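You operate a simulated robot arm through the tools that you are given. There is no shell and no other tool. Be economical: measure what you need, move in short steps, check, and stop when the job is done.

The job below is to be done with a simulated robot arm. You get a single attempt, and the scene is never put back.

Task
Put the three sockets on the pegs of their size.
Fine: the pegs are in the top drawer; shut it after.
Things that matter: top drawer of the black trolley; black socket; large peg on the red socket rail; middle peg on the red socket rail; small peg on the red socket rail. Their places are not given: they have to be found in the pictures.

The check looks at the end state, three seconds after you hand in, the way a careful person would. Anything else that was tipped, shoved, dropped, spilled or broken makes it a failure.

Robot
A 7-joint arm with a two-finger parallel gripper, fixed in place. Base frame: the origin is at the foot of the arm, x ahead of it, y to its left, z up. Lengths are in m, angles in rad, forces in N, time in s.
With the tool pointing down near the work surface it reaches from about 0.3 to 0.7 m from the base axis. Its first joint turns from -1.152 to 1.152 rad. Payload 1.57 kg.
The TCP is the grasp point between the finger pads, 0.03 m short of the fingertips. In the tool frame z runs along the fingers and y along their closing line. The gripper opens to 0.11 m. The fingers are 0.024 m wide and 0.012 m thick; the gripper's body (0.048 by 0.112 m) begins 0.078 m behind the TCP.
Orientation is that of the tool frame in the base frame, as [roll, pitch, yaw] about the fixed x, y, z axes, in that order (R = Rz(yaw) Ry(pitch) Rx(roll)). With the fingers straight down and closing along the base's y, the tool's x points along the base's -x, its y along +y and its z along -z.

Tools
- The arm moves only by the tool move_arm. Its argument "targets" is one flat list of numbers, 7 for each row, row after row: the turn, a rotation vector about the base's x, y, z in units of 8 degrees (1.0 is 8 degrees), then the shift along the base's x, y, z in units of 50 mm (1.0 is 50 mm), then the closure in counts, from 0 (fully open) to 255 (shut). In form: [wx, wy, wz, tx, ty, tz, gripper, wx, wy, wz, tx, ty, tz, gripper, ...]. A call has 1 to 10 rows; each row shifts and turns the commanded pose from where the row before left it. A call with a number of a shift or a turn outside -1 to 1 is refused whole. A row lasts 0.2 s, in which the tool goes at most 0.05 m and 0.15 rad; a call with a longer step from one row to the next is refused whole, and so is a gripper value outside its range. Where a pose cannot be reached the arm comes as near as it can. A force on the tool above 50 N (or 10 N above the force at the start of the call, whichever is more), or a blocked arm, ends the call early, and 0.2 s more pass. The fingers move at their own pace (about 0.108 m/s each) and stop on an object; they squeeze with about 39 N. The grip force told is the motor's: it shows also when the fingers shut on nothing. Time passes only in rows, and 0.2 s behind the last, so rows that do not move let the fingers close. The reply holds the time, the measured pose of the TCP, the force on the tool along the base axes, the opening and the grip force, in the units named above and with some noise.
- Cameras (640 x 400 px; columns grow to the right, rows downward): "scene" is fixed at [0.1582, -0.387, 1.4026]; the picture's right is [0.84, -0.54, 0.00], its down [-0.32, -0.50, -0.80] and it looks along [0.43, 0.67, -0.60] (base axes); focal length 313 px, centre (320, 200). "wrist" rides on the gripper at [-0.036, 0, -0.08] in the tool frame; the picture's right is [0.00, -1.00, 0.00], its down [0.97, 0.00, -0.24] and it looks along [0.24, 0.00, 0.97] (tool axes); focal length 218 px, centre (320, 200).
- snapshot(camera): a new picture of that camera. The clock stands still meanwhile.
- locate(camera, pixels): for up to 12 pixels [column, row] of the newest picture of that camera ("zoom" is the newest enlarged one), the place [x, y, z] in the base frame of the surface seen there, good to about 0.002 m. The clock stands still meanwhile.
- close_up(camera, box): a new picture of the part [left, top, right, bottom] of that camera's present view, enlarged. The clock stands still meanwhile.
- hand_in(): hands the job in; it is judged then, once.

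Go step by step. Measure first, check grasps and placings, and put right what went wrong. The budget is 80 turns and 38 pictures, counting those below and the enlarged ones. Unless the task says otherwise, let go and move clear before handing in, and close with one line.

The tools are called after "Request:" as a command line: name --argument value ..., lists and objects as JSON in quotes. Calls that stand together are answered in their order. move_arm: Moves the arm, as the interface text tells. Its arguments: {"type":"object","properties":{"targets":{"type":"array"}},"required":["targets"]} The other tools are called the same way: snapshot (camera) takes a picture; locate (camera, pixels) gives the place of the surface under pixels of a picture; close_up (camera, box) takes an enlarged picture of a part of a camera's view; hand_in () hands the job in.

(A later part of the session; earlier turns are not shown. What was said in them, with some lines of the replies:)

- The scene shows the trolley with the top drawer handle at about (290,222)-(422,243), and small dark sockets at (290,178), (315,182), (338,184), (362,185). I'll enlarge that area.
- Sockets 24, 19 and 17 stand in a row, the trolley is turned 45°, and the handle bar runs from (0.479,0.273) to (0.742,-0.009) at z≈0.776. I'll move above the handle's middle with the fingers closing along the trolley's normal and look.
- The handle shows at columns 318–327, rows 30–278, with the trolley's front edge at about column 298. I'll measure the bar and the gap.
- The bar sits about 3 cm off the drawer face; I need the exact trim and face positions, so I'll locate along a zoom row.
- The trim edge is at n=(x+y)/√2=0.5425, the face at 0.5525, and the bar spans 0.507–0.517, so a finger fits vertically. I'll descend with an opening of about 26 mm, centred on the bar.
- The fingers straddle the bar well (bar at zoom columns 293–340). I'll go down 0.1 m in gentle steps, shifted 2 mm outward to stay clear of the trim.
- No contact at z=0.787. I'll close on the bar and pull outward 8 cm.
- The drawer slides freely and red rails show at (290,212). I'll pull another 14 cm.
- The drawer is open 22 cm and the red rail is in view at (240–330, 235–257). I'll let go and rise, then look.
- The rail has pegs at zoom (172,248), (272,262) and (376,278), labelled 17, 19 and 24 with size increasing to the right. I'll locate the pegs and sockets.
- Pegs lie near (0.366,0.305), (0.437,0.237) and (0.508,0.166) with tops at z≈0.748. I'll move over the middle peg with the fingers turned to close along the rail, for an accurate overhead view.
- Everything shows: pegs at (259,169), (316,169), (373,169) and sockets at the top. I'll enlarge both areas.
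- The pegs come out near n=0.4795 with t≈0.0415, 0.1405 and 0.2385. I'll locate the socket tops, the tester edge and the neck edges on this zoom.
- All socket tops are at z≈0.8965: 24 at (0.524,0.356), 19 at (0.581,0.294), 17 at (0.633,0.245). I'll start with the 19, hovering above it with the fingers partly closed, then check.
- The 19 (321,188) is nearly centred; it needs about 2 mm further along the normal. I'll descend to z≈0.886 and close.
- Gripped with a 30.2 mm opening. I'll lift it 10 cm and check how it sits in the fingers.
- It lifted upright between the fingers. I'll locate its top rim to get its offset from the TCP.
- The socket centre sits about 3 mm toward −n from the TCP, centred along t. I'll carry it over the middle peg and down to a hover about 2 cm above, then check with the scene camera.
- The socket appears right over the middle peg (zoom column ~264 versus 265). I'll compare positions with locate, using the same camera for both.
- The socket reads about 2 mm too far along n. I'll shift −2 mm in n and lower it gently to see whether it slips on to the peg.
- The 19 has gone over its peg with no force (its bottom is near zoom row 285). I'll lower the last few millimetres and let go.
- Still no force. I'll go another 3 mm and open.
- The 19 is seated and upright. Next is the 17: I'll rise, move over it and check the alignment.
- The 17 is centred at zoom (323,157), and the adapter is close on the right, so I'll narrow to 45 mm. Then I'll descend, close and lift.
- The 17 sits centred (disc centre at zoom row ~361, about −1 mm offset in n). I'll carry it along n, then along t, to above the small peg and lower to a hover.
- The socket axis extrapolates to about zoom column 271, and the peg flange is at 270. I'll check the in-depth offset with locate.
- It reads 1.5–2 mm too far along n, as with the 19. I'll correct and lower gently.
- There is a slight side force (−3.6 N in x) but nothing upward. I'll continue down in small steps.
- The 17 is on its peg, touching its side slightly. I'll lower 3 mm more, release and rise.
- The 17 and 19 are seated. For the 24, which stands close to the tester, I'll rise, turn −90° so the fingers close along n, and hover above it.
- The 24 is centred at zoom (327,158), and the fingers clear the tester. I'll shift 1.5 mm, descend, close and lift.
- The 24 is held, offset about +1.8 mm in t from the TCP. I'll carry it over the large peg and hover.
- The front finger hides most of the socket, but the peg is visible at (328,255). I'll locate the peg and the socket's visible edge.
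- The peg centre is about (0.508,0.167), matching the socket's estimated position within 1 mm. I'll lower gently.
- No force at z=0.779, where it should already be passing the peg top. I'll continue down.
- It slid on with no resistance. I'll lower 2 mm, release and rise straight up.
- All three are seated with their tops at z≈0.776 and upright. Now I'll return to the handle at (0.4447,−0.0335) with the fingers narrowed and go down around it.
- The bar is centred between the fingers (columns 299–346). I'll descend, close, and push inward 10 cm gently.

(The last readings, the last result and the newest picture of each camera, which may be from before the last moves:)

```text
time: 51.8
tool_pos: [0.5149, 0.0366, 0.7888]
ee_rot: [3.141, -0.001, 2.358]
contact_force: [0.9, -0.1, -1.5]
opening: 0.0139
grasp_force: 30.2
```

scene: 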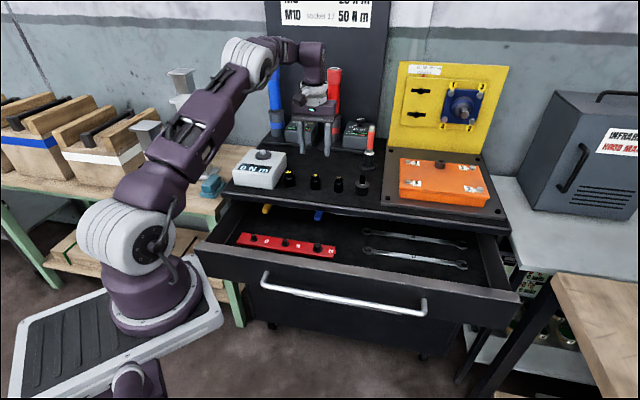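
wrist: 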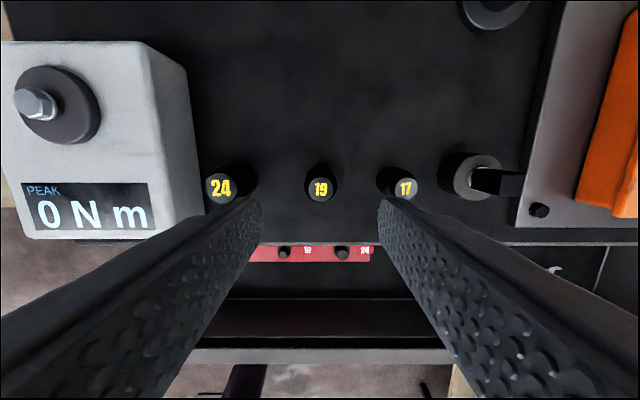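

The drawer is moving smoothly. I'll push the remaining distance, slowing near the end.

Request:
move_arm --targets '[0, 0, 0, 0.3, 0.3, 0, 255, 0, 0, 0, 0.3, 0.3, 0, 255, 0, 0, 0, 0.3, 0.3, 0, 255, 0, 0, 0, 0.3, 0.3, 0, 255, 0, 0, 0, 0.25, 0.25, 0, 255, 0, 0, 0, 0.15, 0.15, 0, 255, 0, 0, 0, 0.08, 0.08, 0, 255, 0, 0, 0, 0.04, 0.04, 0, 255, 0, 0, 0, 0, 0, 0, 255]'

Request:
close_up --camera "scene" --box '[210, 150, 530, 350]'

```text
time: 53.8
tool_pos: [0.6017, 0.1225, 0.7888]
ee_rot: [3.14, 0.001, 2.357]
contact_force: [2.0, 3.5, 4.9]
opening: 0.0136
grasp_force: 30.0
```

```text
2.00 times, centred on (370, 250) of scene
```

zoom: 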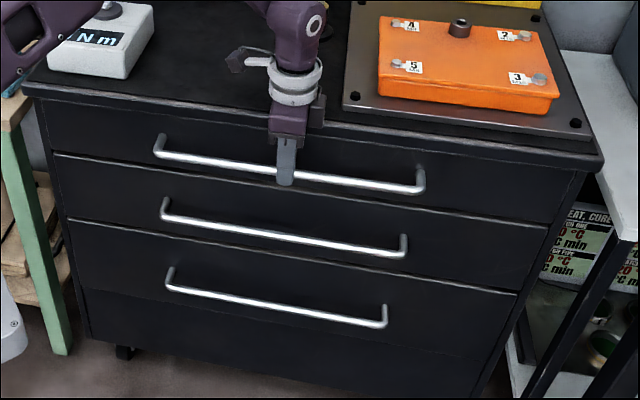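

The drawer looks shut, with the TCP at n=0.512, the bar's original place. I'll nudge a few millimetres more to feel the stop.

Request:
move_arm --targets '[0, 0, 0, 0.04, 0.04, 0, 255, 0, 0, 0, 0.04, 0.04, 0, 255, 0, 0, 0, 0, 0, 0, 255]'

```text
time: 54.6
tool_pos: [0.6019, 0.1231, 0.7888]
ee_rot: [-3.132, -0.005, 2.354]
contact_force: [-31.6, -21.5, 18.9]
opening: 0.0141
grasp_force: 30.2
```

That is the hard stop, so the drawer is fully shut. I'll ease the push off, open slightly and rise straight up.

Request:
move_arm --targets '[0, 0, 0, -0.05, -0.05, 0, 255, 0, 0, 0, 0, 0, 0, 255, 0, 0, 0, 0, 0, 0, 198, 0, 0, 0, -0.03, -0.03, 0, 198, 0, 0, 0, 0, 0, 0, 198]'

Request:
move_arm --targets '[0, 0, 0, 0, 0, 0.4, 198, 0, 0, 0, 0, 0, 0.6, 198, 0, 0, 0, 0, 0, 0.9, 198, 0, 0, 0, 0, 0, 0.9, 198, 0, 0, 0, 0, 0, 0.9, 198, 0, 0, 0, 0, 0, 0.9, 198]'

Request:
snapshot --camera "scene"

Request:
snapshot --camera "wrist"

Request:
locate --camera "wrist" --pixels '[[323, 60], [323, 150], [320, 150], [320, 100], [325, 100]]'

```text
time: 55.8
tool_pos: [0.6004, 0.1234, 0.7897]
ee_rot: [3.139, 0.002, 2.356]
contact_force: [-1.6, -0.4, 0.1]
opening: 0.0231
grasp_force: 0.1
```

```text
time: 57.2
tool_pos: [0.6004, 0.1219, 1.0172]
ee_rot: [-3.14, 0.0, 2.357]
contact_force: [-0.9, 0.5, -0.3]
opening: 0.0246
grasp_force: 0.1
```

```text
6 pictures are left
```

scene: 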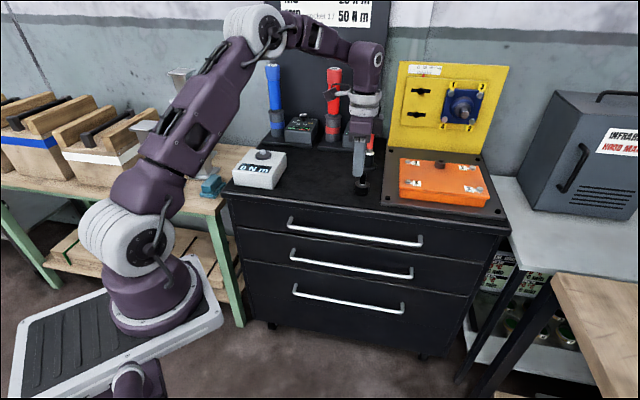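

```text
5 pictures are left
```

wrist: 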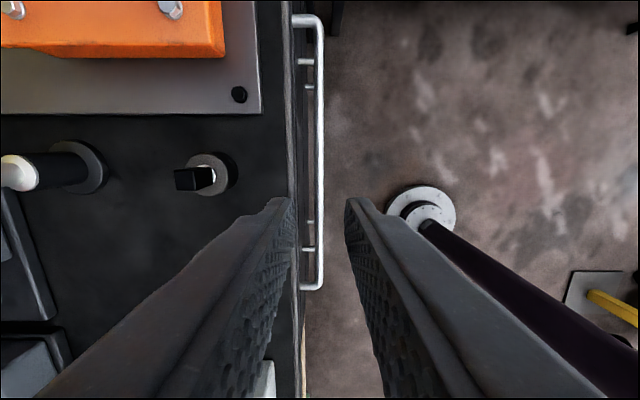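

```text
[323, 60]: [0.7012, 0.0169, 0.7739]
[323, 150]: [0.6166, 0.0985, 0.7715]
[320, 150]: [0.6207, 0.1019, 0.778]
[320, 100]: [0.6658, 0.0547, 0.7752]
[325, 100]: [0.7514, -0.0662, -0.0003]
```

The handle is back at its original place (n≈0.511, scene pixels (288,218)–(422,243) as at the start), nothing else has moved, and the arm is clear. I'm handing in.

Request:
hand_in

```text
The job is handed in.
```

The 17, 19 and 24 sockets are on their matching pegs in the top drawer, the drawer is shut, and I've handed the job in.
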